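You operate a simulated robot arm through the tools that you are given. There is no shell and no other tool. Be economical: measure what you need, move in short steps, check, and stop when the job is done.

Carry out the task below with a simulated robot arm. There is one attempt and no reset: what you move stays moved.

JOB
Move the white hose from the grey turntable into the open carton.
Fine: free the gold bolt first, turn the hose out from under the clear hood, lay it in the white half; lock the bolt again once it is turned out. Where these are worked on the way, their far stop is far enough and under half their travel is too little: gold bolt.

The check looks at the end state, three seconds after you hand in, the way a careful person would. Anything else that was tipped, shoved, dropped, spilled or broken makes it a failure.

ROBOT AND FRAMES
A 6-joint arm with a two-finger parallel gripper, fixed in place. Base frame: the origin is at the foot of the arm, x ahead of it, y to its left, z up; the work surface is at about z = 800. Lengths are in mm, angles in rad, forces in N, time in s.
With the tool pointing down near the work surface it reaches from about 240 to 640 mm from the base axis. Its first joint turns from -1.152 to 1.152 rad. Payload 2.7 kg.
Tool frame: the origin (TCP) lies between the finger pads and is the grasp point; the fingertips stand 23 mm ahead of it; z points along the fingers, y is the line along which they close. Largest opening 94 mm; finger width 38, thickness 10; the body of the gripper, 54 by 96 mm, starts 39 mm behind the TCP.
Orientation is told as [roll, pitch, yaw] about the base's x, y, z axes, in that order, counted from this pose: with the fingers straight down and closing along the base's y, the tool's x points along the base's -x, its y along +y and its z along -z.

CONTROLS
- The arm moves only by the tool arm_command. Its argument "steps" is a list of rows, each a list of 7 numbers: the gripper command, from -1 (fully open) to 1 (shut), values between in proportion, then the shift along the tool's x, y, z in mm, then the turn, a rotation vector about the tool's x, y, z in rad. In form: [[fingers, tx, ty, tz, ax, ay, az], ...]. A call has 1 to 12 rows; each row shifts and turns the commanded pose from where the row before left it, along the tool's axes as they then stand. Each row takes 0.2 s and may step no farther than 50 mm and 0.15 rad from the row before; otherwise, or with a gripper value out of range, the whole call is refused. Where a pose cannot be reached the arm comes as near as it can. A force on the tool above 70 N (or 10 N above the force at the start of the call, whichever is more), or a blocked arm, ends the call early, and 0.2 s more pass. The fingers move at their own pace (about 45 mm/s each) and stop on an object; they squeeze with about 25 N. The grip force told is the motor's: it shows also when the fingers shut on nothing. Time passes only in rows, and 0.2 s behind the last, so rows that do not move let the fingers close. The reply holds the time, the measured pose of the TCP, the force on the tool along the base axes, the opening and the grip force, in the units named above and with some noise, with the torque about the TCP (base axes, N m) and any sound that the robot's microphone picked up.
- Cameras (640 x 400 px; columns grow to the right, rows downward): "scene" is fixed at [87.6, -442.5, 1406.9]; the picture's right is [0.64, -0.77, 0.00], its down [-0.42, -0.35, -0.84] and it looks along [0.64, 0.54, -0.54] (base axes); focal length 290 px, centre (320, 200). "wrist" rides on the gripper at [87, 16, -75] in the tool frame; the picture's right is [-0.18, 0.98, 0.00], its down [-0.58, -0.11, -0.81] and it looks along [-0.79, -0.15, 0.59] (tool axes); focal length 243 px, centre (320, 200). There is no depth. A picture from a camera that has moved, and an enlarged one, comes with that camera's place and axes in the base frame and with its lens.
- capture(camera): a new picture of that camera. No time passes.
- zoom(camera, box): a new picture of the part [left, top, right, bottom] of that camera's present view, enlarged. No time passes.
- close_job(): hands the job in; it is judged then, once.

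Go step by step. Nothing tells you positions but the pictures and the camera data: compare them with the known pose of the tool, close in by small moves and look again before you grip or let go. The budget is 120 turns and 84 pictures, counting those below and the enlarged ones. Unless the task says otherwise, let go and move clear before handing in, and close with one line.

The tools are called after "Call:" by a JSON object that holds its "method" and its "body". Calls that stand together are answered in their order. arm_command: Moves the arm, as the interface text tells. Its arguments: {"type":"object","properties":{"steps":{"type":"array","items":{"type":"array","items":{"type":"number"}}}},"required":["steps"]} The other tools are called the same way: capture (camera) takes a picture; zoom (camera, box) takes an enlarged picture of a part of a camera's view; close_job () hands the job in.

At the start:

```text
clock: 0.0
eef_pos: [342.7, -108.5, 1247.3]
tool_rot: [-0.001, -0.002, 0.001]
contact_force: [0.5, -0.5, 0.1]
wrist_torque: [0.02, 0.0, -0.02]
gripper_width: 94.0
grip_force: 0.0
```

scene: 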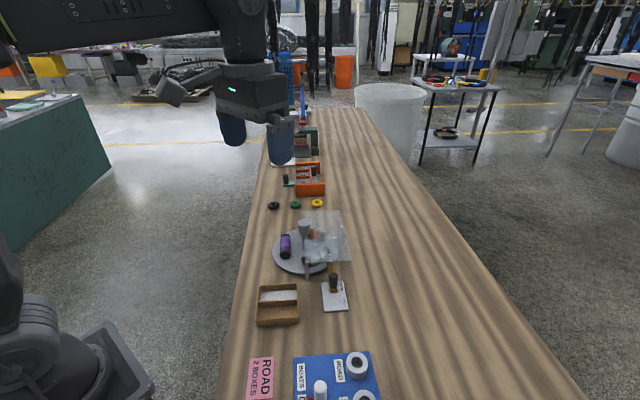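
wrist: 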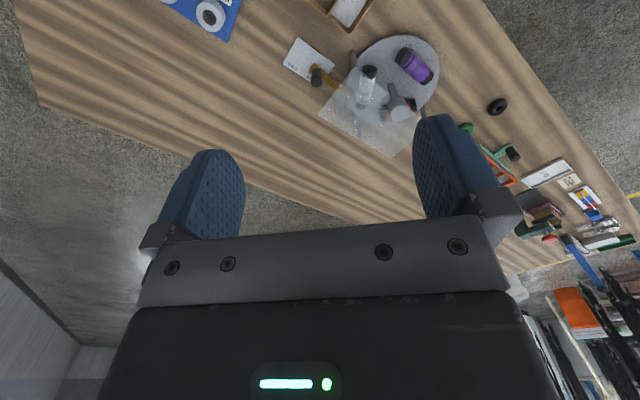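

I see a turntable with a clear hood, a bolt plate and an open carton with two halves. I'll zoom in on them first.

Call:
{"method": "zoom", "body": {"camera": "scene", "box": [230, 190, 390, 290]}}

Call:
{"method": "zoom", "body": {"camera": "scene", "box": [230, 250, 390, 350]}}

Call:
{"method": "zoom", "body": {"camera": "wrist", "box": [270, 0, 510, 150]}}

```text
4.00 times, centred on (310, 240) of scene
camera zoom: at [87.6, -442.5, 1406.9], right [0.64, -0.77, 0.0], down [-0.42, -0.35, -0.84], along [0.64, 0.54, -0.54], focal length 1160 px, centre (360, 40)
```

zoom: 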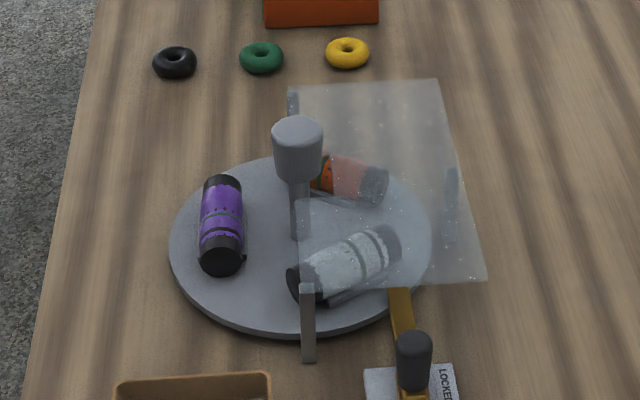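

```text
4.00 times, centred on (310, 300) of scene
camera zoom: at [87.6, -442.5, 1406.9], right [0.64, -0.77, 0.0], down [-0.42, -0.35, -0.84], along [0.64, 0.54, -0.54], focal length 1160 px, centre (360, -200)
```

zoom: 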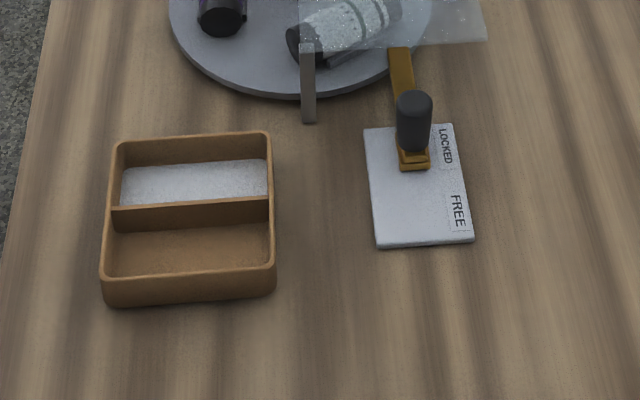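

```text
2.67 times, centred on (390, 75) of wrist
camera zoom: at [255.2, -91.5, 1322.4], right [0.18, 0.98, 0.0], down [0.58, -0.11, 0.81], along [0.79, -0.15, -0.59], focal length 647 px, centre (133, 533)
```

zoom: 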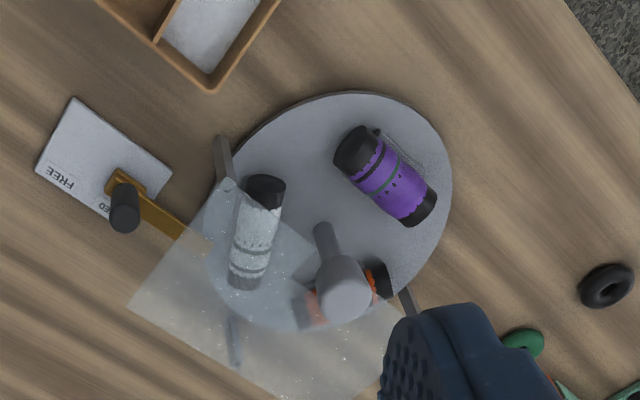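

The bolt knob should be near (494,-143), with its top at about z 857. The turntable centre is near (545,2), and the hood is at about z 872. I'll move above the knob with the gripper yawed 45°.

Call:
{"method": "arm_command", "body": {"steps": [[-0.2, -21.7, -5, 42.4, 0, 0, 0], [-0.2, -21.7, -5, 42.4, 0, 0, 0], [-0.2, -21.7, -5, 42.4, 0, 0, 0], [-0.2, -21.7, -5, 42.4, 0, 0, 0], [-0.2, -21.7, -5, 42.4, 0, 0, 0], [-0.2, -21.7, -5, 42.4, 0, 0, 0], [-0.2, -21.7, -5, 42.4, 0, 0, 0], [-0.2, 0, 0, 0, 0, 0, -0.15], [-0.2, 0, 0, 0, 0, 0, -0.15], [-0.2, 0, 0, 0, 0, 0, -0.15], [-0.2, 0, 0, 0, 0, 0, -0.15], [-0.2, 0, 0, 0, 0, 0, -0.15]]}}

Call:
{"method": "capture", "body": {"camera": "wrist"}}

Call:
{"method": "zoom", "body": {"camera": "scene", "box": [230, 200, 390, 300]}}

```text
clock: 2.6
eef_pos: [494.4, -143.7, 952.4]
tool_rot: [-0.004, 0.0, 0.752]
contact_force: [-0.2, 0.4, -0.9]
wrist_torque: [0.02, 0.01, -0.02]
gripper_width: 56.5
grip_force: 0.1
```

```text
78 pictures are left
camera wrist: at [420.0, -191.1, 1026.2], right [-0.54, 0.84, 0.0], down [0.5, 0.32, 0.81], along [0.68, 0.43, -0.59], focal length 243 px, centre (320, 200)
```

wrist: 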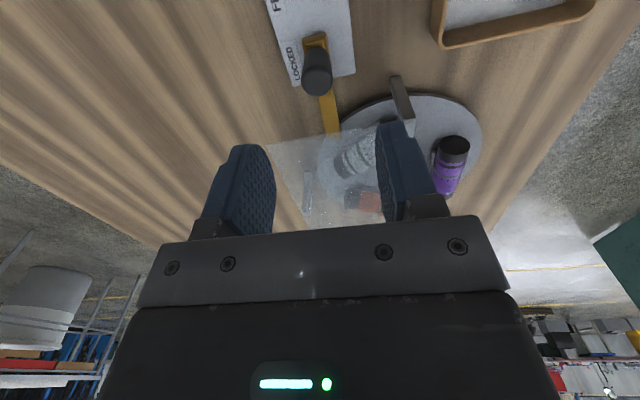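

```text
4.00 times, centred on (310, 250) of scene
camera zoom: at [87.6, -442.5, 1406.9], right [0.64, -0.77, 0.0], down [-0.42, -0.35, -0.84], along [0.64, 0.54, -0.54], focal length 1160 px, centre (360, 0)
```

zoom: 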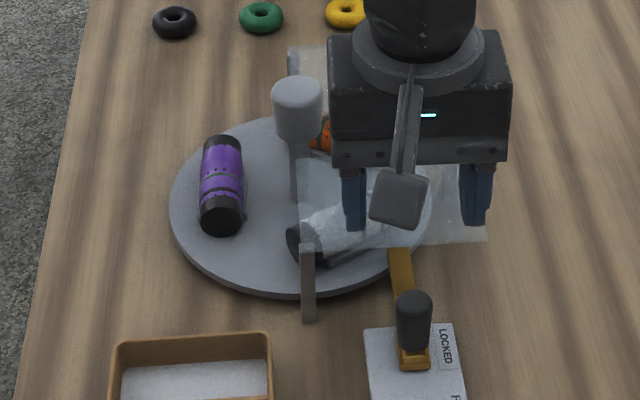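

The knob is under the gripper. I'll correct by about 3 mm and go down in two stages.

Call:
{"method": "arm_command", "body": {"steps": [[-0.2, 3, -1, 30, 0, 0, -0.033], [-0.2, 0, 0, 30, 0, 0, 0]]}}

Call:
{"method": "zoom", "body": {"camera": "scene", "box": [270, 220, 390, 295]}}

Call:
{"method": "capture", "body": {"camera": "wrist"}}

```text
clock: 3.2
eef_pos: [490.8, -148.1, 891.3]
tool_rot: [-0.003, 0.001, 0.783]
contact_force: [0.7, -0.9, 0.2]
wrist_torque: [0.0, -0.01, 0.02]
gripper_width: 56.0
grip_force: 0.1
```

```text
5.33 times, centred on (330, 258) of scene
camera zoom: at [87.6, -442.5, 1406.9], right [0.64, -0.77, 0.0], down [-0.42, -0.35, -0.84], along [0.64, 0.54, -0.54], focal length 1547 px, centre (267, -107)
```

zoom: 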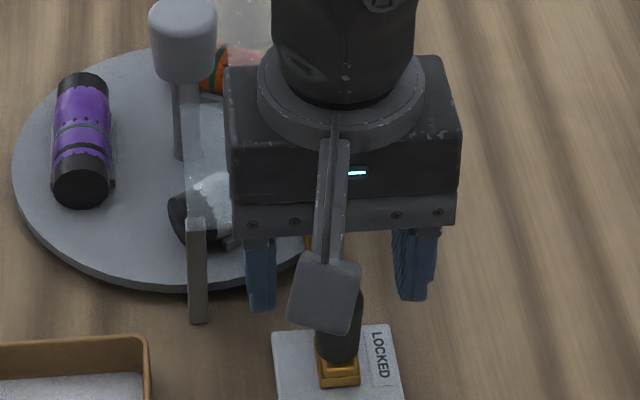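

```text
75 pictures are left
camera wrist: at [418.2, -196.3, 963.7], right [-0.56, 0.83, 0.0], down [0.49, 0.34, 0.81], along [0.67, 0.45, -0.59], focal length 243 px, centre (320, 200)
```

wrist: 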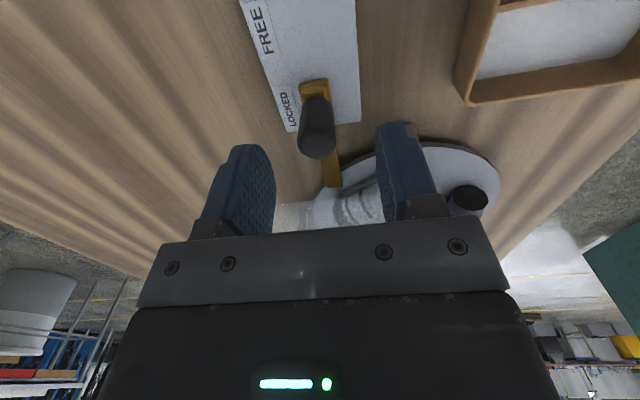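

The knob is centred at about (492,-150). I'll lower onto it and grip.

Call:
{"method": "arm_command", "body": {"steps": [[-0.2, 0.7, -2, 22, 0, 0, 0], [-0.2, 0, 0, 22, 0, 0, 0], [1, 0, 0, 0, 0, 0, 0], [1, 0, 0, 0, 0, 0, 0], [1, 0, 0, 0, 0, 0, 0], [1, 0, 0, 0, 0, 0, 0]]}}

Call:
{"method": "zoom", "body": {"camera": "scene", "box": [270, 220, 390, 295]}}

```text
clock: 4.6
eef_pos: [494.1, -150.1, 848.3]
tool_rot: [-0.005, 0.001, 0.783]
contact_force: [9.5, -10.5, -4.7]
wrist_torque: [0.19, -0.03, -0.06]
gripper_width: 21.8
grip_force: 45.1
```

```text
5.33 times, centred on (330, 258) of scene
camera zoom: at [87.9, -442.7, 1406.8], right [0.64, -0.77, 0.0], down [-0.42, -0.35, -0.84], along [0.64, 0.54, -0.54], focal length 1547 px, centre (267, -107)
```

zoom: 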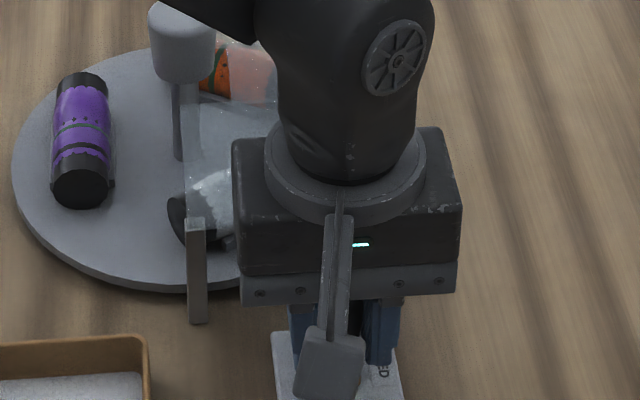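

I have the knob, 22 mm wide. Now I'll slide it toward FREE along tool +x.

Call:
{"method": "arm_command", "body": {"steps": [[1, 0, -2, 0, 0, 0, 0], [1, 6, 0, 0, 0, 0, 0], [1, 6, 0, 0, 0, 0, 0], [1, 6, 0, 0, 0, 0, 0], [1, 6, 0, 0, 0, 0, 0]]}}

Call:
{"method": "zoom", "body": {"camera": "scene", "box": [250, 230, 410, 330]}}

```text
clock: 5.8
eef_pos: [477.0, -166.6, 847.4]
tool_rot: [0.002, 0.002, 0.783]
contact_force: [-15.9, 17.3, 10.1]
wrist_torque: [0.14, -0.37, 0.14]
gripper_width: 21.7
grip_force: 44.9
```

```text
4.00 times, centred on (330, 280) of scene
camera zoom: at [87.1, -442.0, 1407.1], right [0.64, -0.77, 0.0], down [-0.42, -0.35, -0.84], along [0.64, 0.54, -0.54], focal length 1160 px, centre (280, -120)
```

zoom: 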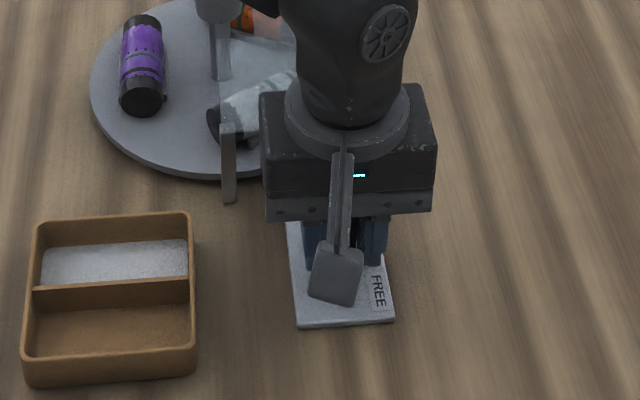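

It has moved 24 mm freely. I'll relax the side load and go on to the far stop.

Call:
{"method": "arm_command", "body": {"steps": [[1, 0, 1.2, 0, 0, 0, 0], [1, 4, 0, 0, 0, 0, 0], [1, 4, 0, 0, 0, 0, 0], [1, 4, 0, 0, 0, 0, 0]]}}

```text
clock: 6.8
eef_pos: [469.8, -174.9, 847.2]
tool_rot: [-0.002, 0.001, 0.782]
contact_force: [-9.9, 10.1, -0.9]
wrist_torque: [-0.6, 0.43, 0.11]
gripper_width: 21.7
grip_force: 44.6
```

Call:
{"method": "arm_command", "body": {"steps": [[1, 3, 0.5, 0, 0, 0, 0], [1, 3, 0, 0, 0, 0, 0], [1, 3, 0, 0, 0, 0, 0]]}}

Call:
{"method": "zoom", "body": {"camera": "scene", "box": [250, 230, 410, 330]}}

```text
clock: 7.6
eef_pos: [464.3, -177.9, 847.9]
tool_rot: [-0.008, -0.004, 0.783]
contact_force: [16.1, 23.1, -15.1]
wrist_torque: [-0.18, 0.09, 0.01]
gripper_width: 21.9
grip_force: 45.1
```

```text
4.00 times, centred on (330, 280) of scene
camera zoom: at [88.3, -442.0, 1407.0], right [0.64, -0.77, 0.0], down [-0.42, -0.35, -0.84], along [0.64, 0.54, -0.54], focal length 1160 px, centre (280, -120)
```

zoom: 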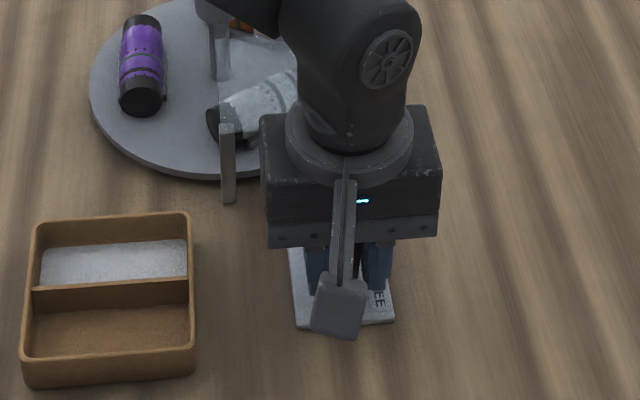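

The resistance along the slide at about 41 mm is the far stop. I'll release and rise.

Call:
{"method": "arm_command", "body": {"steps": [[1, -1.5, 0, 0, 0, 0, 0], [-0.2, 0, 0, 0, 0, 0, 0], [-0.2, 0, 0, 0, 0, 0, 0], [-0.2, 0, 0, 0, 0, 0, 0], [-0.2, 0, 0, -30, 0, 0, 0], [-0.2, 0, 0, -40, 0, 0, 0], [-0.2, 0, 0, -40, 0, 0, 0], [-0.2, 0, 0, -40, 0, 0, 0]]}}

Call:
{"method": "zoom", "body": {"camera": "scene", "box": [250, 200, 410, 300]}}

Call:
{"method": "capture", "body": {"camera": "wrist"}}

```text
clock: 9.4
eef_pos: [463.4, -179.8, 998.5]
tool_rot: [-0.002, -0.001, 0.782]
contact_force: [-1.2, -0.2, 0.3]
wrist_torque: [0.01, 0.05, 0.01]
gripper_width: 56.4
grip_force: 0.0
```

```text
4.00 times, centred on (330, 250) of scene
camera zoom: at [87.6, -442.5, 1406.9], right [0.64, -0.77, 0.0], down [-0.42, -0.35, -0.84], along [0.64, 0.54, -0.54], focal length 1160 px, centre (280, 0)
```

zoom: 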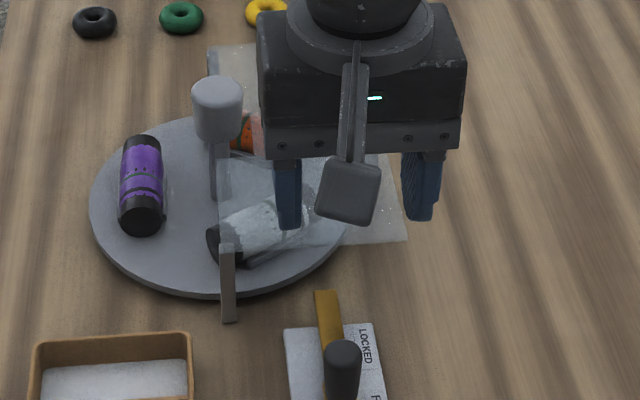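

```text
70 pictures are left
camera wrist: at [391.1, -227.9, 1072.6], right [-0.56, 0.83, 0.0], down [0.49, 0.33, 0.81], along [0.67, 0.45, -0.59], focal length 243 px, centre (320, 200)
```

wrist: 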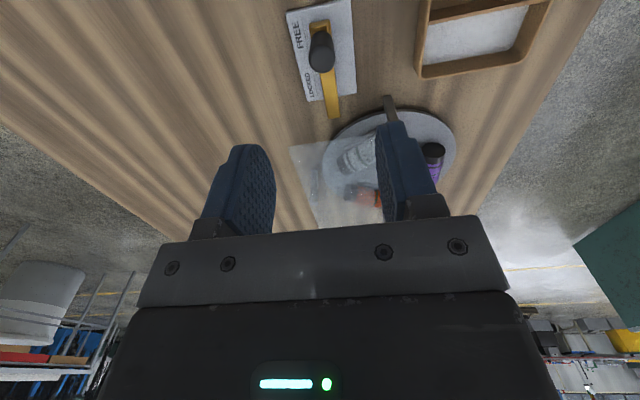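

The bolt is fully at FREE. Next I'll go above the turntable post, estimated at (545,2) with its top at about z 922.

Call:
{"method": "arm_command", "body": {"steps": [[-0.2, -37.3, 14.1, -2, 0, 0, 0], [-0.2, -37.3, 14.1, -2, 0, 0, 0], [-0.2, -37.3, 14.1, -2, 0, 0, 0], [-0.2, -37.3, 14.1, -2, 0, 0, 0], [-0.2, -37.3, 14.1, -2, 0, 0, 0], [-0.2, 0, 0, 0, 0, 0, -0.13], [-0.2, 0, 0, 0, 0, 0, -0.13]]}}

Call:
{"method": "capture", "body": {"camera": "wrist"}}

Call:
{"method": "zoom", "body": {"camera": "scene", "box": [230, 190, 390, 290]}}

```text
clock: 11.0
eef_pos: [546.3, 3.5, 1008.0]
tool_rot: [0.001, 0.001, 1.045]
contact_force: [0.0, 0.2, 0.1]
wrist_torque: [-0.05, 0.02, 0.02]
gripper_width: 56.4
grip_force: 0.1
```

```text
69 pictures are left
camera wrist: at [488.3, -62.7, 1081.5], right [-0.76, 0.65, 0.0], down [0.38, 0.45, 0.81], along [0.53, 0.61, -0.59], focal length 243 px, centre (320, 200)
```

wrist: 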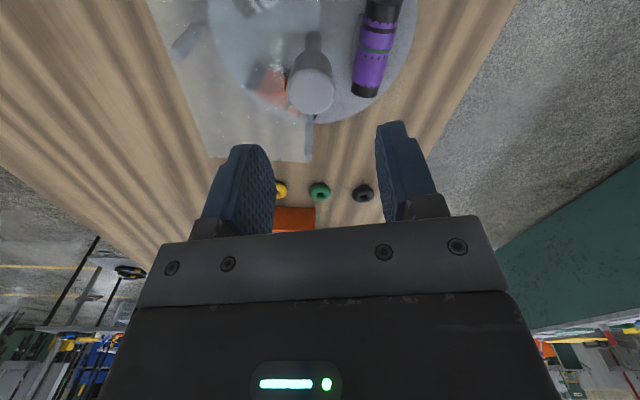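

```text
4.00 times, centred on (310, 240) of scene
camera zoom: at [87.6, -442.5, 1406.9], right [0.64, -0.77, 0.0], down [-0.42, -0.35, -0.84], along [0.64, 0.54, -0.54], focal length 1160 px, centre (360, 40)
```

zoom: 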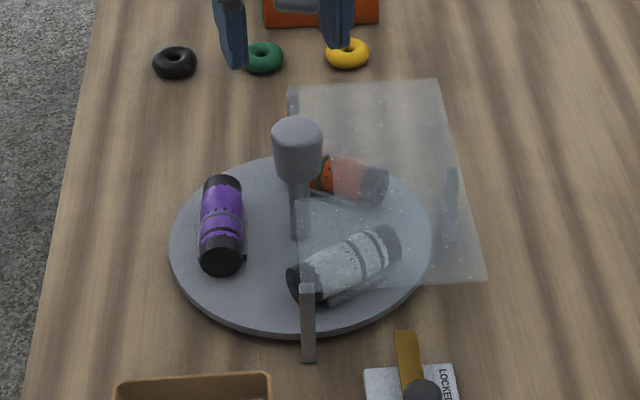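

The post head looks to be near (549,1). I'll go down to just above it and look again.

Call:
{"method": "arm_command", "body": {"steps": [[-0.5, -0.4, -3.6, 25, 0, 0, 0], [-0.5, 0, 0, 25, 0, 0, 0], [-0.5, 0, 0, 0, 0, 0, 0]]}}

Call:
{"method": "capture", "body": {"camera": "wrist"}}

Call:
{"method": "zoom", "body": {"camera": "scene", "box": [250, 180, 370, 255]}}

```text
clock: 11.8
eef_pos: [549.2, 0.4, 956.2]
tool_rot: [-0.003, 0.003, 1.042]
contact_force: [0.3, 0.0, 0.2]
wrist_torque: [0.02, 0.02, 0.01]
gripper_width: 70.5
grip_force: 0.0
```

```text
67 pictures are left
camera wrist: at [490.8, -65.7, 1030.5], right [-0.76, 0.65, 0.0], down [0.39, 0.45, 0.81], along [0.53, 0.61, -0.59], focal length 243 px, centre (320, 200)
```

wrist: 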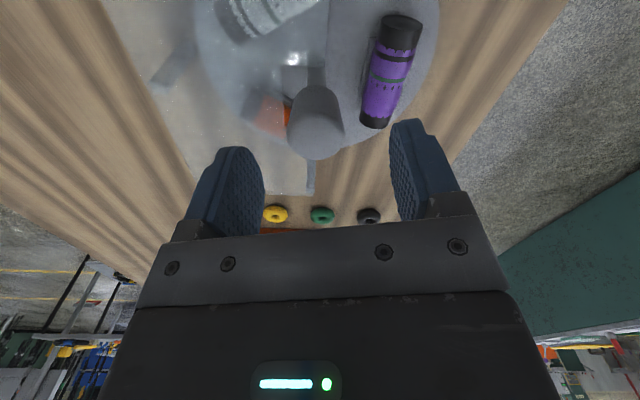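

```text
5.33 times, centred on (310, 218) of scene
camera zoom: at [87.6, -442.5, 1406.9], right [0.64, -0.77, 0.0], down [-0.42, -0.35, -0.84], along [0.64, 0.54, -0.54], focal length 1547 px, centre (373, 107)
```

zoom: 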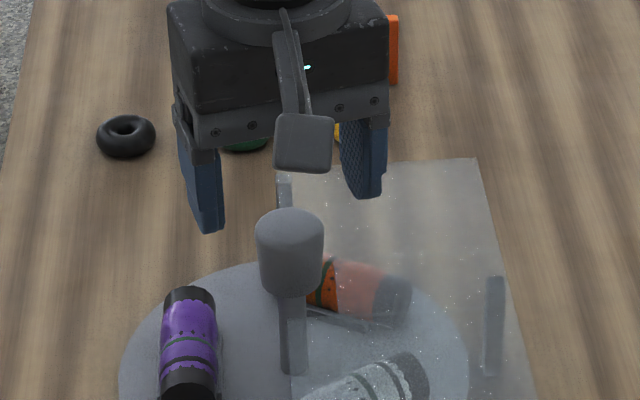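

Call:
{"method": "arm_command", "body": {"steps": [[-0.5, -2, -1, 24, 0, 0, 0], [-0.5, 0, 0, 22, 0, 0, 0], [-0.5, 0, 0, 0, 0, 0, 0]]}}

Call:
{"method": "zoom", "body": {"camera": "scene", "box": [250, 180, 370, 255]}}

Call:
{"method": "capture", "body": {"camera": "wrist"}}

```text
clock: 12.6
eef_pos: [550.9, 1.6, 911.3]
tool_rot: [-0.005, 0.003, 1.041]
contact_force: [0.6, 0.2, 0.0]
wrist_torque: [0.03, 0.02, 0.0]
gripper_width: 70.2
grip_force: 0.0
```

```text
5.33 times, centred on (310, 218) of scene
camera zoom: at [87.6, -442.5, 1406.9], right [0.64, -0.77, 0.0], down [-0.42, -0.35, -0.84], along [0.64, 0.54, -0.54], focal length 1547 px, centre (373, 107)
```

zoom: 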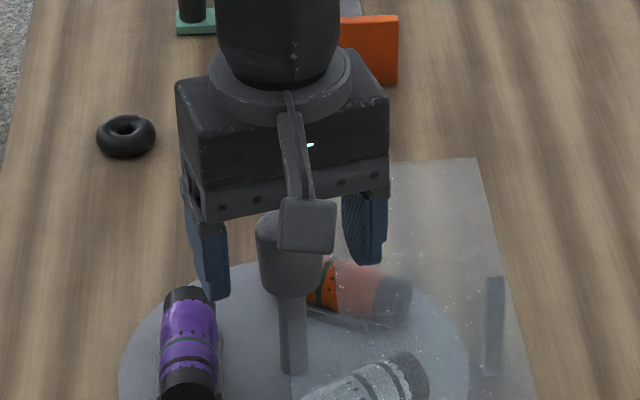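

```text
64 pictures are left
camera wrist: at [492.8, -64.6, 985.4], right [-0.76, 0.65, 0.0], down [0.39, 0.45, 0.81], along [0.53, 0.61, -0.59], focal length 243 px, centre (320, 200)
```

wrist: 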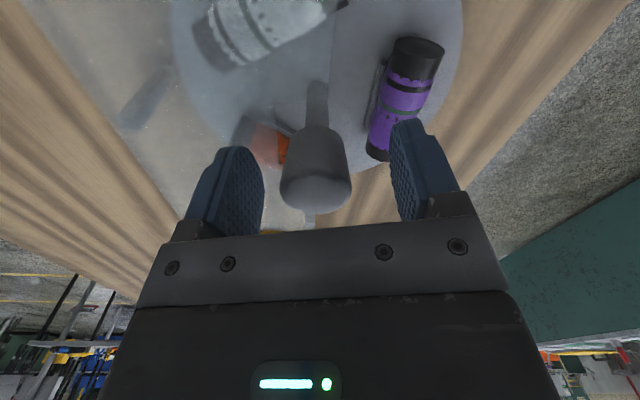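

The post sits between the fingers, so I'll close on it.

Call:
{"method": "arm_command", "body": {"steps": [[1, 0, 0, 2, 0, 0, 0], [1, 0, 0, 0, 0, 0, 0], [1, 0, 0, 0, 0, 0, 0], [1, 0, 0, 0, 0, 0, 0], [1, 0, 0, 0, 0, 0, 0]]}}

```text
clock: 13.8
eef_pos: [554.3, -2.0, 910.0]
tool_rot: [-0.013, -0.002, 1.042]
contact_force: [39.2, -22.5, -12.3]
wrist_torque: [-0.04, 0.41, -0.41]
gripper_width: 37.4
grip_force: 44.8
```

The side load shows the post is a few mm toward -ty, so I'll recentre.

Call:
{"method": "arm_command", "body": {"steps": [[1, 0, -2.5, 0, 0, 0, 0], [1, 0, 0, 0, 0, 0, 0]]}}

```text
clock: 14.4
eef_pos: [553.3, -1.5, 910.6]
tool_rot: [-0.004, 0.001, 1.042]
contact_force: [17.1, -19.0, -1.1]
wrist_torque: [0.69, -0.54, -0.21]
gripper_width: 37.6
grip_force: 45.6
```

Call:
{"method": "arm_command", "body": {"steps": [[1, 0.5, -1.2, 0, 0, 0, 0], [1, 0, 0, 0, 0, 0, 0]]}}

```text
clock: 15.0
eef_pos: [554.5, -1.4, 911.2]
tool_rot: [-0.003, 0.001, 1.04]
contact_force: [7.9, -14.8, 6.5]
wrist_torque: [0.58, -0.37, -0.13]
gripper_width: 37.5
grip_force: 45.2
```

Now I'll test turning clockwise (+az).

Call:
{"method": "arm_command", "body": {"steps": [[1, 0, 0, 0, 0, 0, 0.1], [1, 0, 0, 0, 0, 0, 0.1], [1, 0, 0, 0, 0, 0, 0.1]]}}

Call:
{"method": "zoom", "body": {"camera": "scene", "box": [230, 200, 390, 300]}}

```text
clock: 15.8
eef_pos: [551.9, 0.6, 910.4]
tool_rot: [0.0, 0.005, 0.743]
contact_force: [-24.5, -0.8, 27.6]
wrist_torque: [0.19, -0.11, 0.13]
gripper_width: 37.5
grip_force: 45.3
```

```text
4.00 times, centred on (310, 250) of scene
camera zoom: at [86.5, -442.5, 1407.0], right [0.64, -0.77, 0.0], down [-0.42, -0.35, -0.84], along [0.64, 0.54, -0.54], focal length 1160 px, centre (360, 0)
```

zoom: 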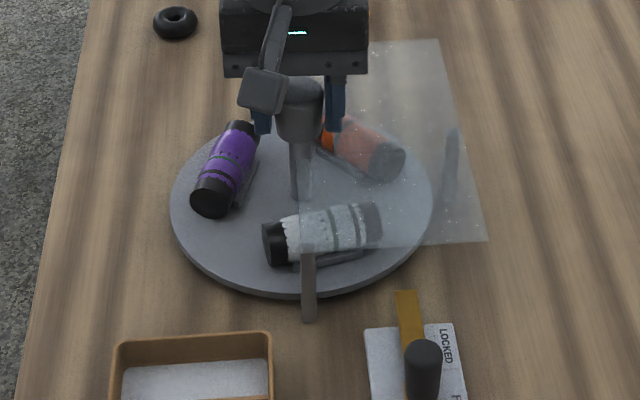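

The turntable follows the gripper. I'll continue with a small recentring.

Call:
{"method": "arm_command", "body": {"steps": [[1, 0.7, 0.7, -0.7, 0, 0, 0], [1, 0, 0, 0, 0, 0, 0.1], [1, 0, 0, 0, 0, 0, 0.1], [1, 0, 0, 0, 0, 0, 0.1], [1, 0, 0, 0, 0, 0, 0.1]]}}

```text
clock: 17.0
eef_pos: [550.0, 5.4, 908.9]
tool_rot: [0.006, 0.005, 0.343]
contact_force: [-34.7, 32.0, 16.4]
wrist_torque: [0.36, -0.38, 0.38]
gripper_width: 37.6
grip_force: 44.8
```

The TCP drift shows the grip is about 11 mm off the post axis, with the axis near (560,9). I'll let go and regrip centred.

Call:
{"method": "arm_command", "body": {"steps": [[-0.4, 0, 0, 0, 0, 0, 0], [-0.4, 0, 0, 0, 0, 0, 0], [-0.4, 0, 0, 0, 0, 0, 0]]}}

Call:
{"method": "capture", "body": {"camera": "wrist"}}

Call:
{"method": "zoom", "body": {"camera": "scene", "box": [250, 180, 370, 255]}}

```text
clock: 17.8
eef_pos: [552.5, -1.1, 910.9]
tool_rot: [-0.003, -0.001, 0.342]
contact_force: [0.3, 0.0, 0.1]
wrist_torque: [-0.01, 0.02, -0.01]
gripper_width: 66.1
grip_force: 0.0
```

```text
62 pictures are left
camera wrist: at [465.9, -14.2, 984.1], right [-0.16, 0.99, 0.0], down [0.58, 0.09, 0.81], along [0.8, 0.12, -0.59], focal length 243 px, centre (320, 200)
```

wrist: 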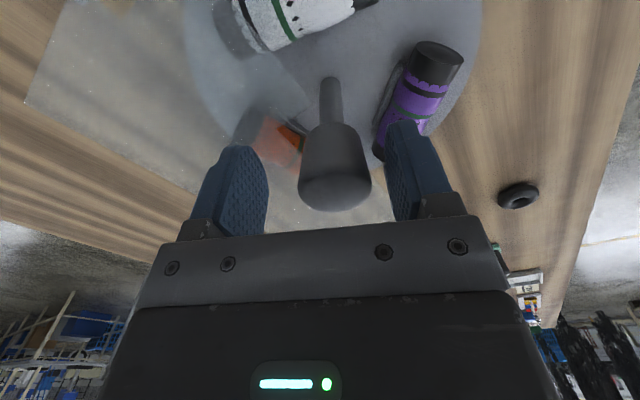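

```text
5.33 times, centred on (310, 218) of scene
camera zoom: at [87.6, -442.5, 1406.9], right [0.64, -0.77, 0.0], down [-0.42, -0.35, -0.84], along [0.64, 0.54, -0.54], focal length 1547 px, centre (373, 107)
```

zoom: 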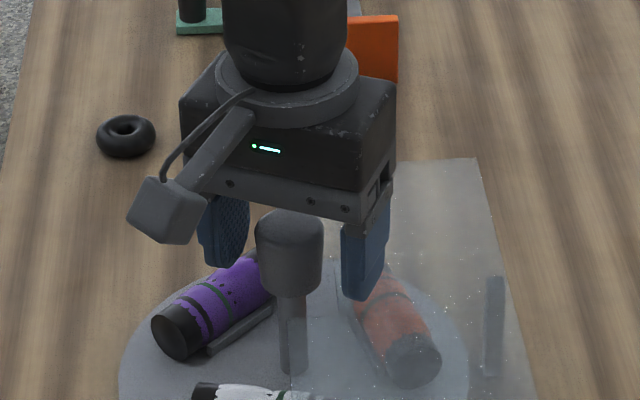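

Both views now put the post axis near (556,7). I'll shift there and grip again.

Call:
{"method": "arm_command", "body": {"steps": [[-0.4, -6, 6.4, 0, 0, 0, 0], [1, 0, 0, 0, 0, 0, 0], [1, 0, 0, 0, 0, 0, 0], [1, 0, 0, 0, 0, 0, 0], [1, 0, 0, 0, 0, 0, 0]]}}

```text
clock: 19.0
eef_pos: [555.6, 6.5, 910.9]
tool_rot: [-0.004, -0.002, 0.342]
contact_force: [3.5, -6.5, -0.9]
wrist_torque: [0.0, 0.01, -0.04]
gripper_width: 37.2
grip_force: 44.8
```

It's well centred now. I'll continue the turn.

Call:
{"method": "arm_command", "body": {"steps": [[1, 0, 0, 0, 0, 0, 0.1], [1, 0, 0, 0, 0, 0, 0.1], [1, 0, 0, 0, 0, 0, 0.1], [1, 0, 0, 0, 0, 0, 0.1], [1, 0, 0, 0, 0, 0, 0.1], [1, 0, 0, 0, 0, 0, 0.1], [1, 0, 0, 0, 0, 0, 0.1]]}}

Call:
{"method": "zoom", "body": {"camera": "scene", "box": [230, 200, 390, 300]}}

```text
clock: 20.6
eef_pos: [555.6, 8.3, 911.2]
tool_rot: [-0.001, 0.001, -0.358]
contact_force: [-12.9, -0.6, 2.8]
wrist_torque: [-0.23, -0.54, -0.01]
gripper_width: 37.3
grip_force: 45.3
```

```text
4.00 times, centred on (310, 250) of scene
camera zoom: at [87.2, -442.5, 1406.9], right [0.64, -0.77, 0.0], down [-0.42, -0.35, -0.84], along [0.64, 0.54, -0.54], focal length 1160 px, centre (360, 0)
```

zoom: 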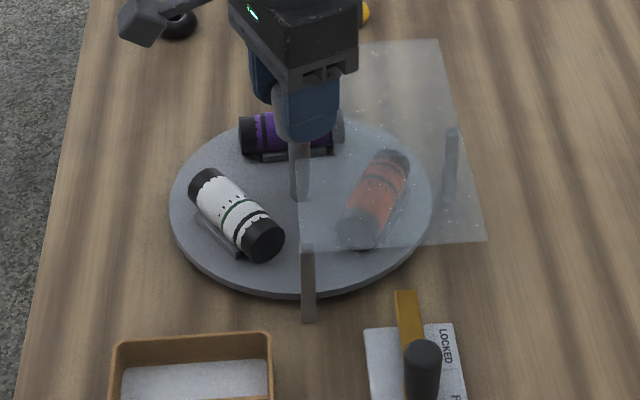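

Call:
{"method": "arm_command", "body": {"steps": [[1, 0, 0, 0, 0, 0, 0.1], [1, 0, 0, 0, 0, 0, 0.1], [1, 0, 0, 0, 0, 0, 0.1], [1, 0, 0, 0, 0, 0, 0.1], [1, 0, 0, 0, 0, 0, 0.1], [1, 0, 0, 0, 0, 0, 0.1], [1, 0, 0, 0, 0, 0, 0.08], [1, 0, 0, 0, 0, 0, 0]]}}

Call:
{"method": "zoom", "body": {"camera": "scene", "box": [230, 190, 390, 290]}}

```text
clock: 22.4
eef_pos: [557.7, 9.4, 910.2]
tool_rot: [0.006, -0.003, -1.037]
contact_force: [8.9, 19.9, -5.1]
wrist_torque: [0.38, -0.07, 0.06]
gripper_width: 37.5
grip_force: 45.0
```

```text
4.00 times, centred on (310, 240) of scene
camera zoom: at [87.9, -442.0, 1407.0], right [0.64, -0.77, 0.0], down [-0.42, -0.35, -0.84], along [0.64, 0.54, -0.54], focal length 1160 px, centre (360, 40)
```

zoom: 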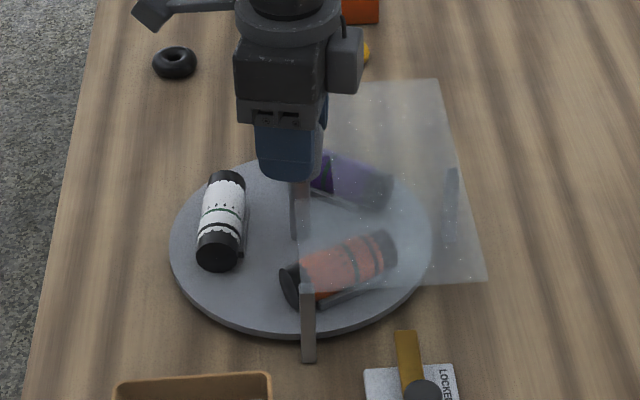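

The hose is out, about 0.09 rad beyond where purple stood. I'll turn back a little and compare.

Call:
{"method": "arm_command", "body": {"steps": [[1, 0, 0, 0, 0, 0, -0.045], [1, 0, 0, 0, 0, 0, -0.045], [1, 0, 0, 0, 0, 0, 0]]}}

Call:
{"method": "zoom", "body": {"camera": "scene", "box": [230, 190, 390, 290]}}

```text
clock: 23.2
eef_pos: [557.7, 9.2, 910.7]
tool_rot: [0.001, -0.002, -0.943]
contact_force: [9.8, 19.7, -6.8]
wrist_torque: [-0.3, -0.31, 0.04]
gripper_width: 37.3
grip_force: 44.9
```

```text
4.00 times, centred on (310, 240) of scene
camera zoom: at [88.0, -441.9, 1407.0], right [0.64, -0.77, 0.0], down [-0.42, -0.35, -0.84], along [0.64, 0.54, -0.54], focal length 1160 px, centre (360, 40)
```

zoom: 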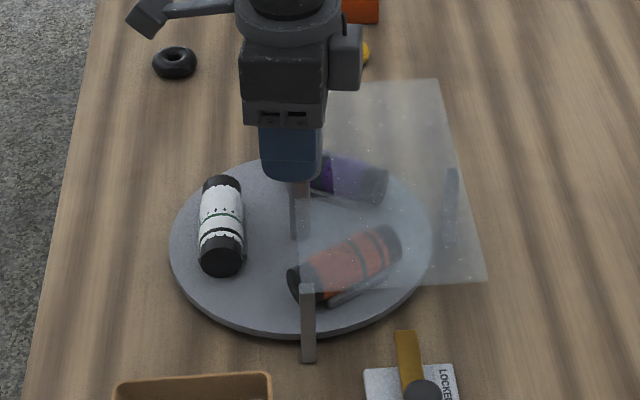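

The positions now match the originals exactly, so the 120° index is done. I'll release, rise, and turn the gripper back toward the bolt orientation.

Call:
{"method": "arm_command", "body": {"steps": [[-0.3, 0, 0, 0, 0, 0, 0], [-0.3, 0, 0, 0, 0, 0, 0], [-0.3, 0, 0, 0, 0, 0, 0], [-0.3, 0, 0, -40, 0, 0, 0], [-0.3, 0, 0, -45, 0, 0, 0], [-0.3, 0, 0, 0, 0, 0, -0.144], [-0.3, 0, 0, 0, 0, 0, -0.144], [-0.3, 0, 0, 0, 0, 0, -0.144], [-0.3, 0, 0, 0, 0, 0, -0.144], [-0.3, 0, 0, 0, 0, 0, -0.144], [-0.3, 0, 0, 0, 0, 0, -0.144]]}}

Call:
{"method": "arm_command", "body": {"steps": [[-0.3, 0, 0, 0, 0, 0, -0.144], [-0.3, 0, 0, 0, 0, 0, -0.144], [-0.3, 0, 0, 0, 0, 0, -0.144], [-0.3, 0, 0, 0, 0, 0, -0.144], [-0.3, 0, 0, 0, 0, 0, -0.144], [-0.3, 0, 0, 0, 0, 0, -0.144]]}}

```text
clock: 25.6
eef_pos: [556.2, 7.5, 995.4]
tool_rot: [0.0, -0.003, -0.08]
contact_force: [-0.1, 0.3, 0.4]
wrist_torque: [0.01, -0.02, -0.02]
gripper_width: 61.1
grip_force: 0.1
```

```text
clock: 27.0
eef_pos: [556.2, 7.1, 995.9]
tool_rot: [-0.003, 0.001, 0.783]
contact_force: [0.2, -0.6, 0.9]
wrist_torque: [0.01, -0.03, 0.0]
gripper_width: 61.1
grip_force: 0.1
```

Call:
{"method": "arm_command", "body": {"steps": [[-0.3, 39.3, -13.5, 0, 0, 0, 0], [-0.3, 39.3, -13.5, 0, 0, 0, 0], [-0.3, 39.3, -13.5, 0, 0, 0, 0], [-0.3, 39.3, -13.5, 0, 0, 0, 0], [-0.3, 39.3, -13.5, 0, 0, 0, 0], [-0.3, 0, 0, 45, 0, 0, 0], [-0.3, 0, 0, 45, 0, 0, 0]]}}

Call:
{"method": "capture", "body": {"camera": "wrist"}}

Call:
{"method": "zoom", "body": {"camera": "scene", "box": [230, 190, 390, 290]}}

```text
clock: 28.6
eef_pos: [464.4, -175.5, 903.4]
tool_rot: [-0.003, 0.0, 0.781]
contact_force: [0.7, -0.4, -0.3]
wrist_torque: [-0.01, -0.03, 0.01]
gripper_width: 61.2
grip_force: 0.0
```

```text
57 pictures are left
camera wrist: at [391.0, -225.1, 978.0], right [-0.56, 0.83, 0.0], down [0.49, 0.33, 0.81], along [0.67, 0.45, -0.59], focal length 243 px, centre (320, 200)
```

wrist: 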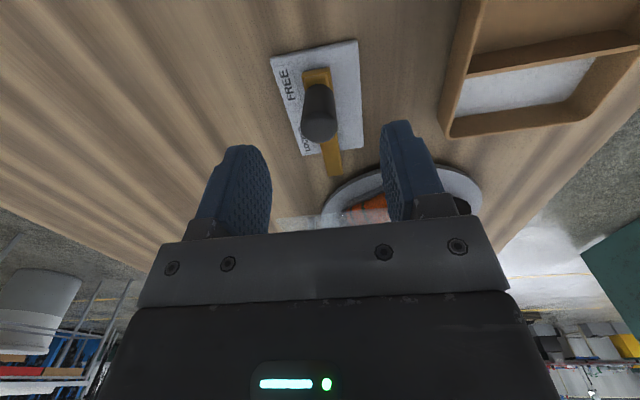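

```text
4.00 times, centred on (310, 240) of scene
camera zoom: at [87.6, -442.5, 1406.9], right [0.64, -0.77, 0.0], down [-0.42, -0.35, -0.84], along [0.64, 0.54, -0.54], focal length 1160 px, centre (360, 40)
```

zoom: 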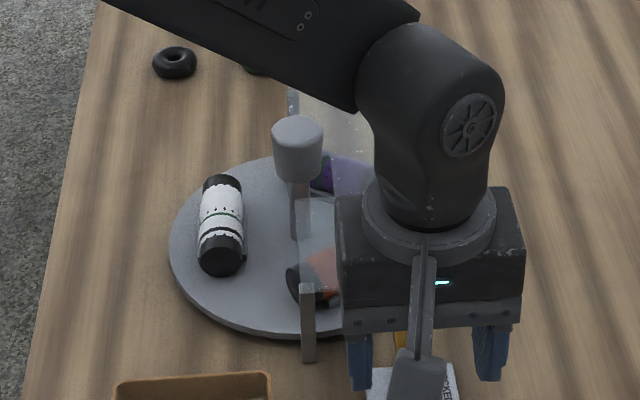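

Call:
{"method": "arm_command", "body": {"steps": [[-0.3, 2.1, -1.6, 28, 0, 0, 0], [-0.3, 0, 0, 27, 0, 0, 0], [1, 0, 0, 0, 0, 0, 0], [1, 0, 0, 0, 0, 0, 0], [1, 0, 0, 0, 0, 0, 0], [1, 0, 0, 0, 0, 0, 0]]}}

```text
clock: 30.0
eef_pos: [464.8, -179.3, 848.3]
tool_rot: [0.0, 0.001, 0.779]
contact_force: [-10.1, 10.4, 0.0]
wrist_torque: [-0.04, -0.05, 0.19]
gripper_width: 22.1
grip_force: 45.5
```

I've gripped it again. Now I'll push toward LOCKED along -tx.

Call:
{"method": "arm_command", "body": {"steps": [[1, 0, 0.8, 0, 0, 0, 0], [1, -6, -0.2, 0, 0, 0, 0], [1, -6, -0.2, 0, 0, 0, 0], [1, -6, -0.2, 0, 0, 0, 0], [1, -6, -0.2, 0, 0, 0, 0], [1, -6, -0.2, 0, 0, 0, 0]]}}

```text
clock: 31.4
eef_pos: [482.5, -160.0, 849.0]
tool_rot: [0.0, 0.002, 0.78]
contact_force: [-13.9, 12.4, -4.1]
wrist_torque: [0.26, -0.43, 0.18]
gripper_width: 22.1
grip_force: 44.4
```

Call:
{"method": "arm_command", "body": {"steps": [[1, 0, 0.8, 0, 0, 0, 0], [1, -4, 0, 0, 0, 0, 0], [1, -4, 0, 0, 0, 0, 0], [1, -3, 0, 0, 0, 0, 0]]}}

```text
clock: 32.4
eef_pos: [491.6, -152.3, 850.1]
tool_rot: [-0.003, 0.001, 0.779]
contact_force: [-8.4, 7.1, -14.8]
wrist_torque: [-0.09, -0.08, 0.17]
gripper_width: 22.0
grip_force: 45.1
```

Call:
{"method": "arm_command", "body": {"steps": [[1, -2, 0.3, 0, 0, 0, 0], [1, -2, 0, 0, 0, 0, 0], [1, -1, 0, 0, 0, 0, 0]]}}

```text
clock: 33.2
eef_pos: [492.6, -151.1, 849.8]
tool_rot: [0.004, 0.007, 0.779]
contact_force: [-25.1, -13.5, -9.1]
wrist_torque: [0.35, -0.37, 0.14]
gripper_width: 21.7
grip_force: 45.3
```

The stop is reached after about 40 mm of travel. I'll release and check.

Call:
{"method": "arm_command", "body": {"steps": [[1, 1, 0, 0, 0, 0, 0], [-0.3, 0, 0, 0, 0, 0, 0], [-0.3, 0, 0, 0, 0, 0, 0], [-0.3, 0, 0, 0, 0, 0, 0], [-0.3, 0, 0, -30, 0, 0, 0], [-0.3, 0, 0, -45, 0, 0, 0], [-0.3, 0, 0, -45, 0, 0, 0], [-0.3, 0, 0, -30, 0, 0, 0]]}}

Call:
{"method": "zoom", "body": {"camera": "scene", "box": [230, 200, 390, 300]}}

```text
clock: 35.0
eef_pos: [495.8, -147.0, 1001.4]
tool_rot: [-0.003, 0.0, 0.782]
contact_force: [-1.0, -0.1, 0.5]
wrist_torque: [0.01, -0.04, -0.02]
gripper_width: 61.1
grip_force: 0.0
```

```text
4.00 times, centred on (310, 250) of scene
camera zoom: at [87.6, -442.5, 1406.9], right [0.64, -0.77, 0.0], down [-0.42, -0.35, -0.84], along [0.64, 0.54, -0.54], focal length 1160 px, centre (360, 0)
```

zoom: 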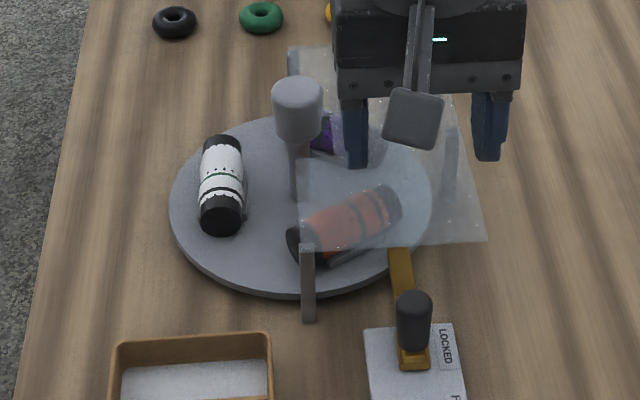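

The bolt is locked and the turntable sits as at the start. The hose axis runs from (494,32) to (539,77), a 45° line that suits this yaw. I'll go above it, lean slightly away from the post, and look.

Call:
{"method": "arm_command", "body": {"steps": [[-0.3, -31.2, 25.6, 0, 0, 0, 0], [-0.3, -31.2, 25.6, 0, 0, 0, 0], [-0.3, -31.2, 25.6, 0, 0, 0, 0], [-0.3, -31.2, 25.6, 0, 0, 0, 0], [-0.3, -31.2, 25.6, 0, 0, 0, 0]]}}

Call:
{"method": "capture", "body": {"camera": "wrist"}}

Call:
{"method": "zoom", "body": {"camera": "scene", "box": [250, 180, 370, 255]}}

Call:
{"method": "zoom", "body": {"camera": "scene", "box": [260, 225, 310, 256]}}

```text
clock: 36.2
eef_pos: [513.4, 54.3, 999.8]
tool_rot: [-0.003, 0.001, 0.782]
contact_force: [1.3, -0.3, 0.2]
wrist_torque: [-0.02, 0.0, -0.03]
gripper_width: 61.3
grip_force: 0.1
```

```text
54 pictures are left
camera wrist: at [440.7, 5.4, 1074.2], right [-0.56, 0.83, 0.0], down [0.49, 0.33, 0.81], along [0.67, 0.45, -0.59], focal length 243 px, centre (320, 200)
```

wrist: 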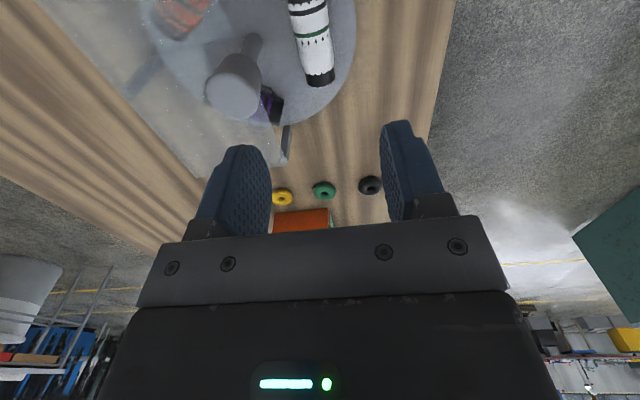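

```text
5.33 times, centred on (310, 218) of scene
camera zoom: at [87.6, -442.5, 1406.9], right [0.64, -0.77, 0.0], down [-0.42, -0.35, -0.84], along [0.64, 0.54, -0.54], focal length 1547 px, centre (373, 107)
```

zoom: 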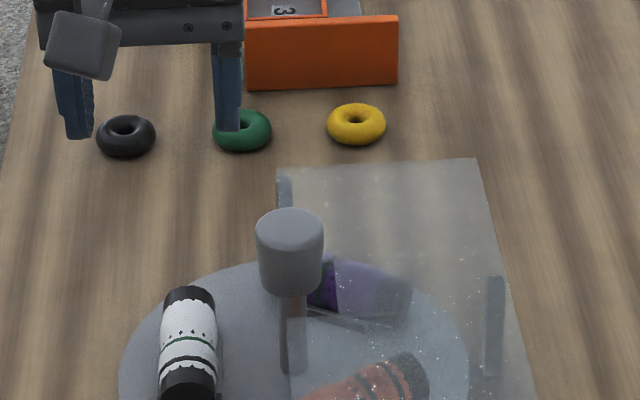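

```text
12.80 times, centred on (285, 240) of scene
camera zoom: at [87.6, -442.5, 1406.9], right [0.64, -0.77, 0.0], down [-0.42, -0.35, -0.84], along [0.64, 0.54, -0.54], focal length 3714 px, centre (768, -318)
```

zoom: 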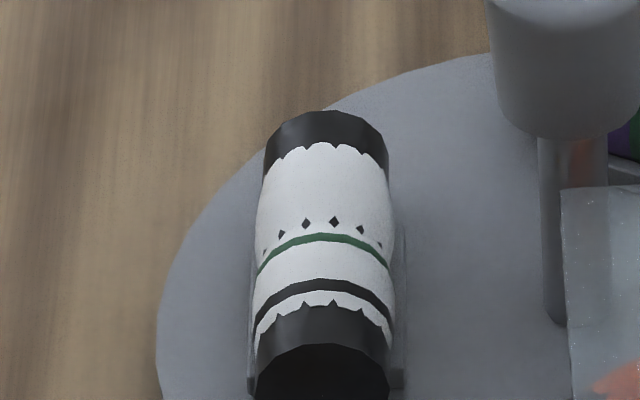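

Hose axis is about z 831, centred near (517,52), between low rails. A 0.22 rad lean keeps the gripper body off the post head. I'll tilt, narrow the fingers to about 46 mm and come down partway.

Call:
{"method": "arm_command", "body": {"steps": [[0.02, 0, 0, 0, 0.11, 0, 0], [0.02, 0, 0, 0, 0.11, 0, 0], [0.02, 0, 7.3, 32.5, 0, 0, 0], [0.02, 0, 7.3, 32.5, 0, 0, 0], [0.02, 0, 7.3, 32.5, 0, 0, 0], [0.02, 0, 0, 0, 0, 0, 0]]}}

Call:
{"method": "capture", "body": {"camera": "wrist"}}

Call:
{"method": "zoom", "body": {"camera": "scene", "box": [250, 180, 370, 255]}}

```text
clock: 37.6
eef_pos: [515.6, 53.6, 899.2]
tool_rot: [-0.224, 0.0, 0.781]
contact_force: [0.5, 0.3, -0.1]
wrist_torque: [0.01, -0.02, 0.01]
gripper_width: 46.1
grip_force: 0.1
```

```text
51 pictures are left
camera wrist: at [431.8, 15.1, 967.2], right [-0.54, 0.81, -0.22], down [0.36, 0.46, 0.81], along [0.76, 0.36, -0.54], focal length 243 px, centre (320, 200)
```

wrist: 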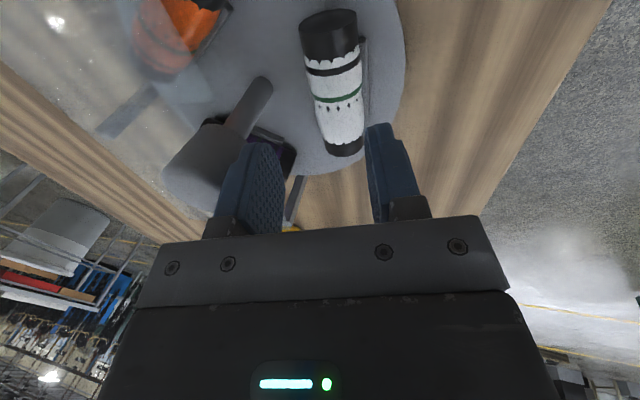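

```text
5.33 times, centred on (310, 218) of scene
camera zoom: at [87.6, -442.5, 1406.9], right [0.64, -0.77, 0.0], down [-0.42, -0.35, -0.84], along [0.64, 0.54, -0.54], focal length 1547 px, centre (373, 107)
```

zoom: 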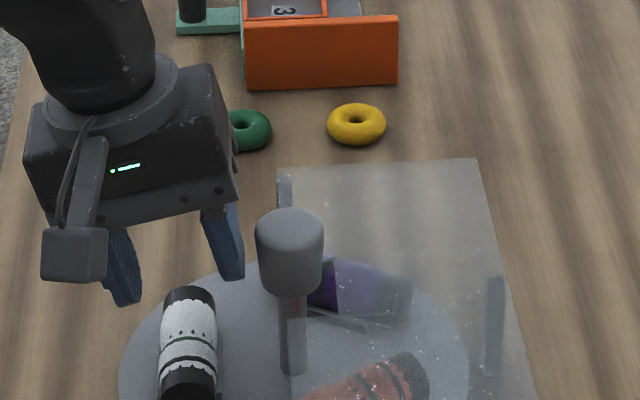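

Call:
{"method": "zoom", "body": {"camera": "wrist", "box": [270, 0, 430, 180]}}

Call:
{"method": "zoom", "body": {"camera": "scene", "box": [265, 235, 305, 260]}}

```text
2.22 times, centred on (350, 90) of wrist
camera zoom: at [431.8, 15.1, 967.2], right [-0.54, 0.81, -0.22], down [0.36, 0.46, 0.81], along [0.76, 0.36, -0.54], focal length 539 px, centre (253, 444)
```

zoom: 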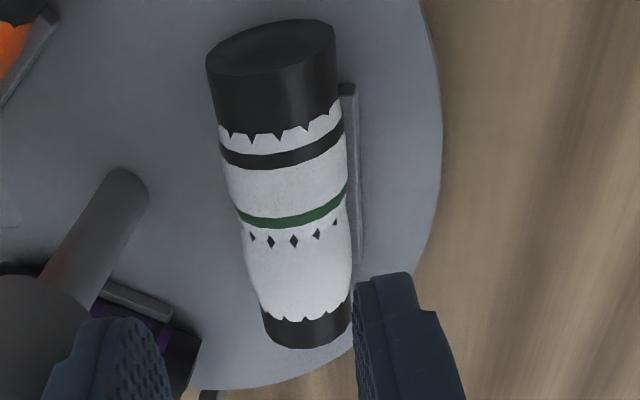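

```text
16.00 times, centred on (285, 248) of scene
camera zoom: at [87.6, -442.5, 1406.9], right [0.64, -0.77, 0.0], down [-0.42, -0.35, -0.84], along [0.64, 0.54, -0.54], focal length 4642 px, centre (880, -560)
```

zoom: 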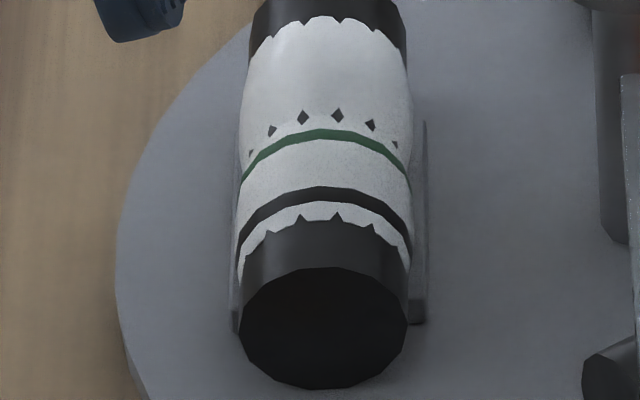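

The rails are only about 6 mm high. I'll add a bit more lean for post clearance and come down in two stages.

Call:
{"method": "arm_command", "body": {"steps": [[0.02, 0, 0, 0, 0.08, 0, 0], [0.02, 4.4, 0.7, 0, 0, 0, 0], [0.02, 0, 5, 16, 0, 0, 0], [0.02, 0, 5, 16, 0, 0, 0]]}}

Call:
{"method": "capture", "body": {"camera": "wrist"}}

Call:
{"method": "zoom", "body": {"camera": "scene", "box": [250, 190, 350, 255]}}

```text
clock: 38.6
eef_pos: [511.5, 50.0, 865.7]
tool_rot: [-0.303, -0.001, 0.779]
contact_force: [0.0, -0.6, 0.0]
wrist_torque: [-0.01, 0.02, 0.02]
gripper_width: 46.1
grip_force: 0.0
```

```text
47 pictures are left
camera wrist: at [424.0, 15.6, 931.8], right [-0.53, 0.8, -0.29], down [0.32, 0.51, 0.8], along [0.79, 0.33, -0.52], focal length 243 px, centre (320, 200)
```

wrist: 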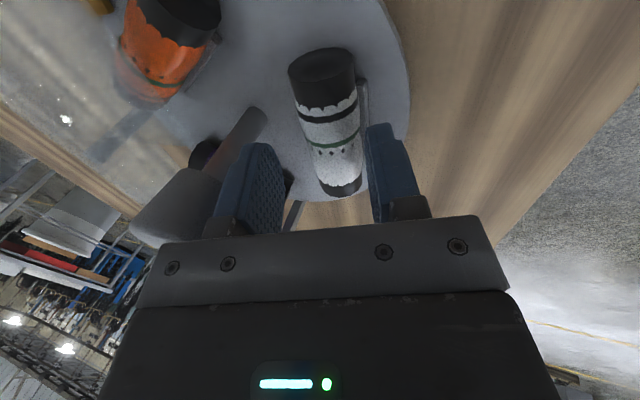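

```text
6.15 times, centred on (300, 222) of scene
camera zoom: at [87.6, -442.5, 1406.9], right [0.64, -0.77, 0.0], down [-0.42, -0.35, -0.84], along [0.64, 0.54, -0.54], focal length 1785 px, centre (443, 62)
```

zoom: 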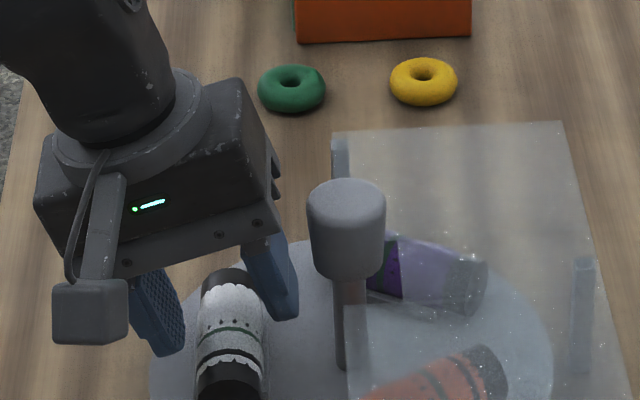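

Alignment is within 1–2 mm. I'll go down the last 18 mm and check before closing.

Call:
{"method": "arm_command", "body": {"steps": [[0.02, 0, 3, 9, 0, 0, 0], [0.02, 0, 2.6, 8.2, 0, 0, 0]]}}

Call:
{"method": "capture", "body": {"camera": "wrist"}}

Call:
{"method": "zoom", "body": {"camera": "scene", "box": [250, 200, 330, 250]}}

```text
clock: 39.2
eef_pos: [511.5, 48.5, 848.0]
tool_rot: [-0.303, -0.001, 0.78]
contact_force: [-0.4, -0.5, 0.6]
wrist_torque: [0.03, 0.01, 0.02]
gripper_width: 46.1
grip_force: 0.1
```

```text
45 pictures are left
camera wrist: at [423.5, 15.8, 914.1], right [-0.53, 0.8, -0.29], down [0.32, 0.51, 0.8], along [0.79, 0.33, -0.52], focal length 243 px, centre (320, 200)
```

wrist: 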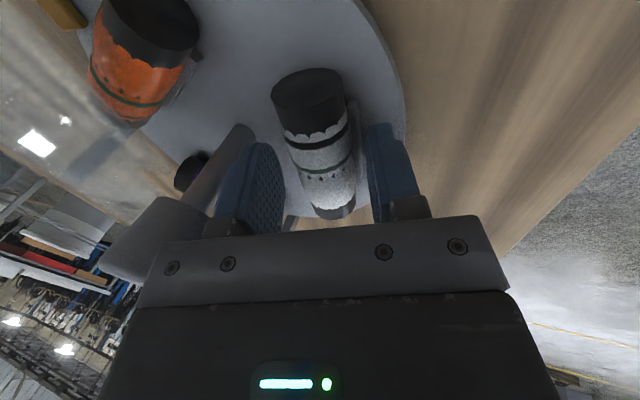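

```text
8.00 times, centred on (290, 225) of scene
camera zoom: at [87.6, -442.5, 1406.9], right [0.64, -0.77, 0.0], down [-0.42, -0.35, -0.84], along [0.64, 0.54, -0.54], focal length 2321 px, centre (560, 0)
```

zoom: 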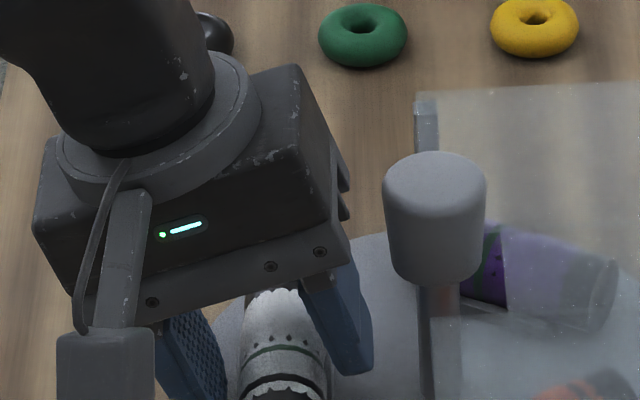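

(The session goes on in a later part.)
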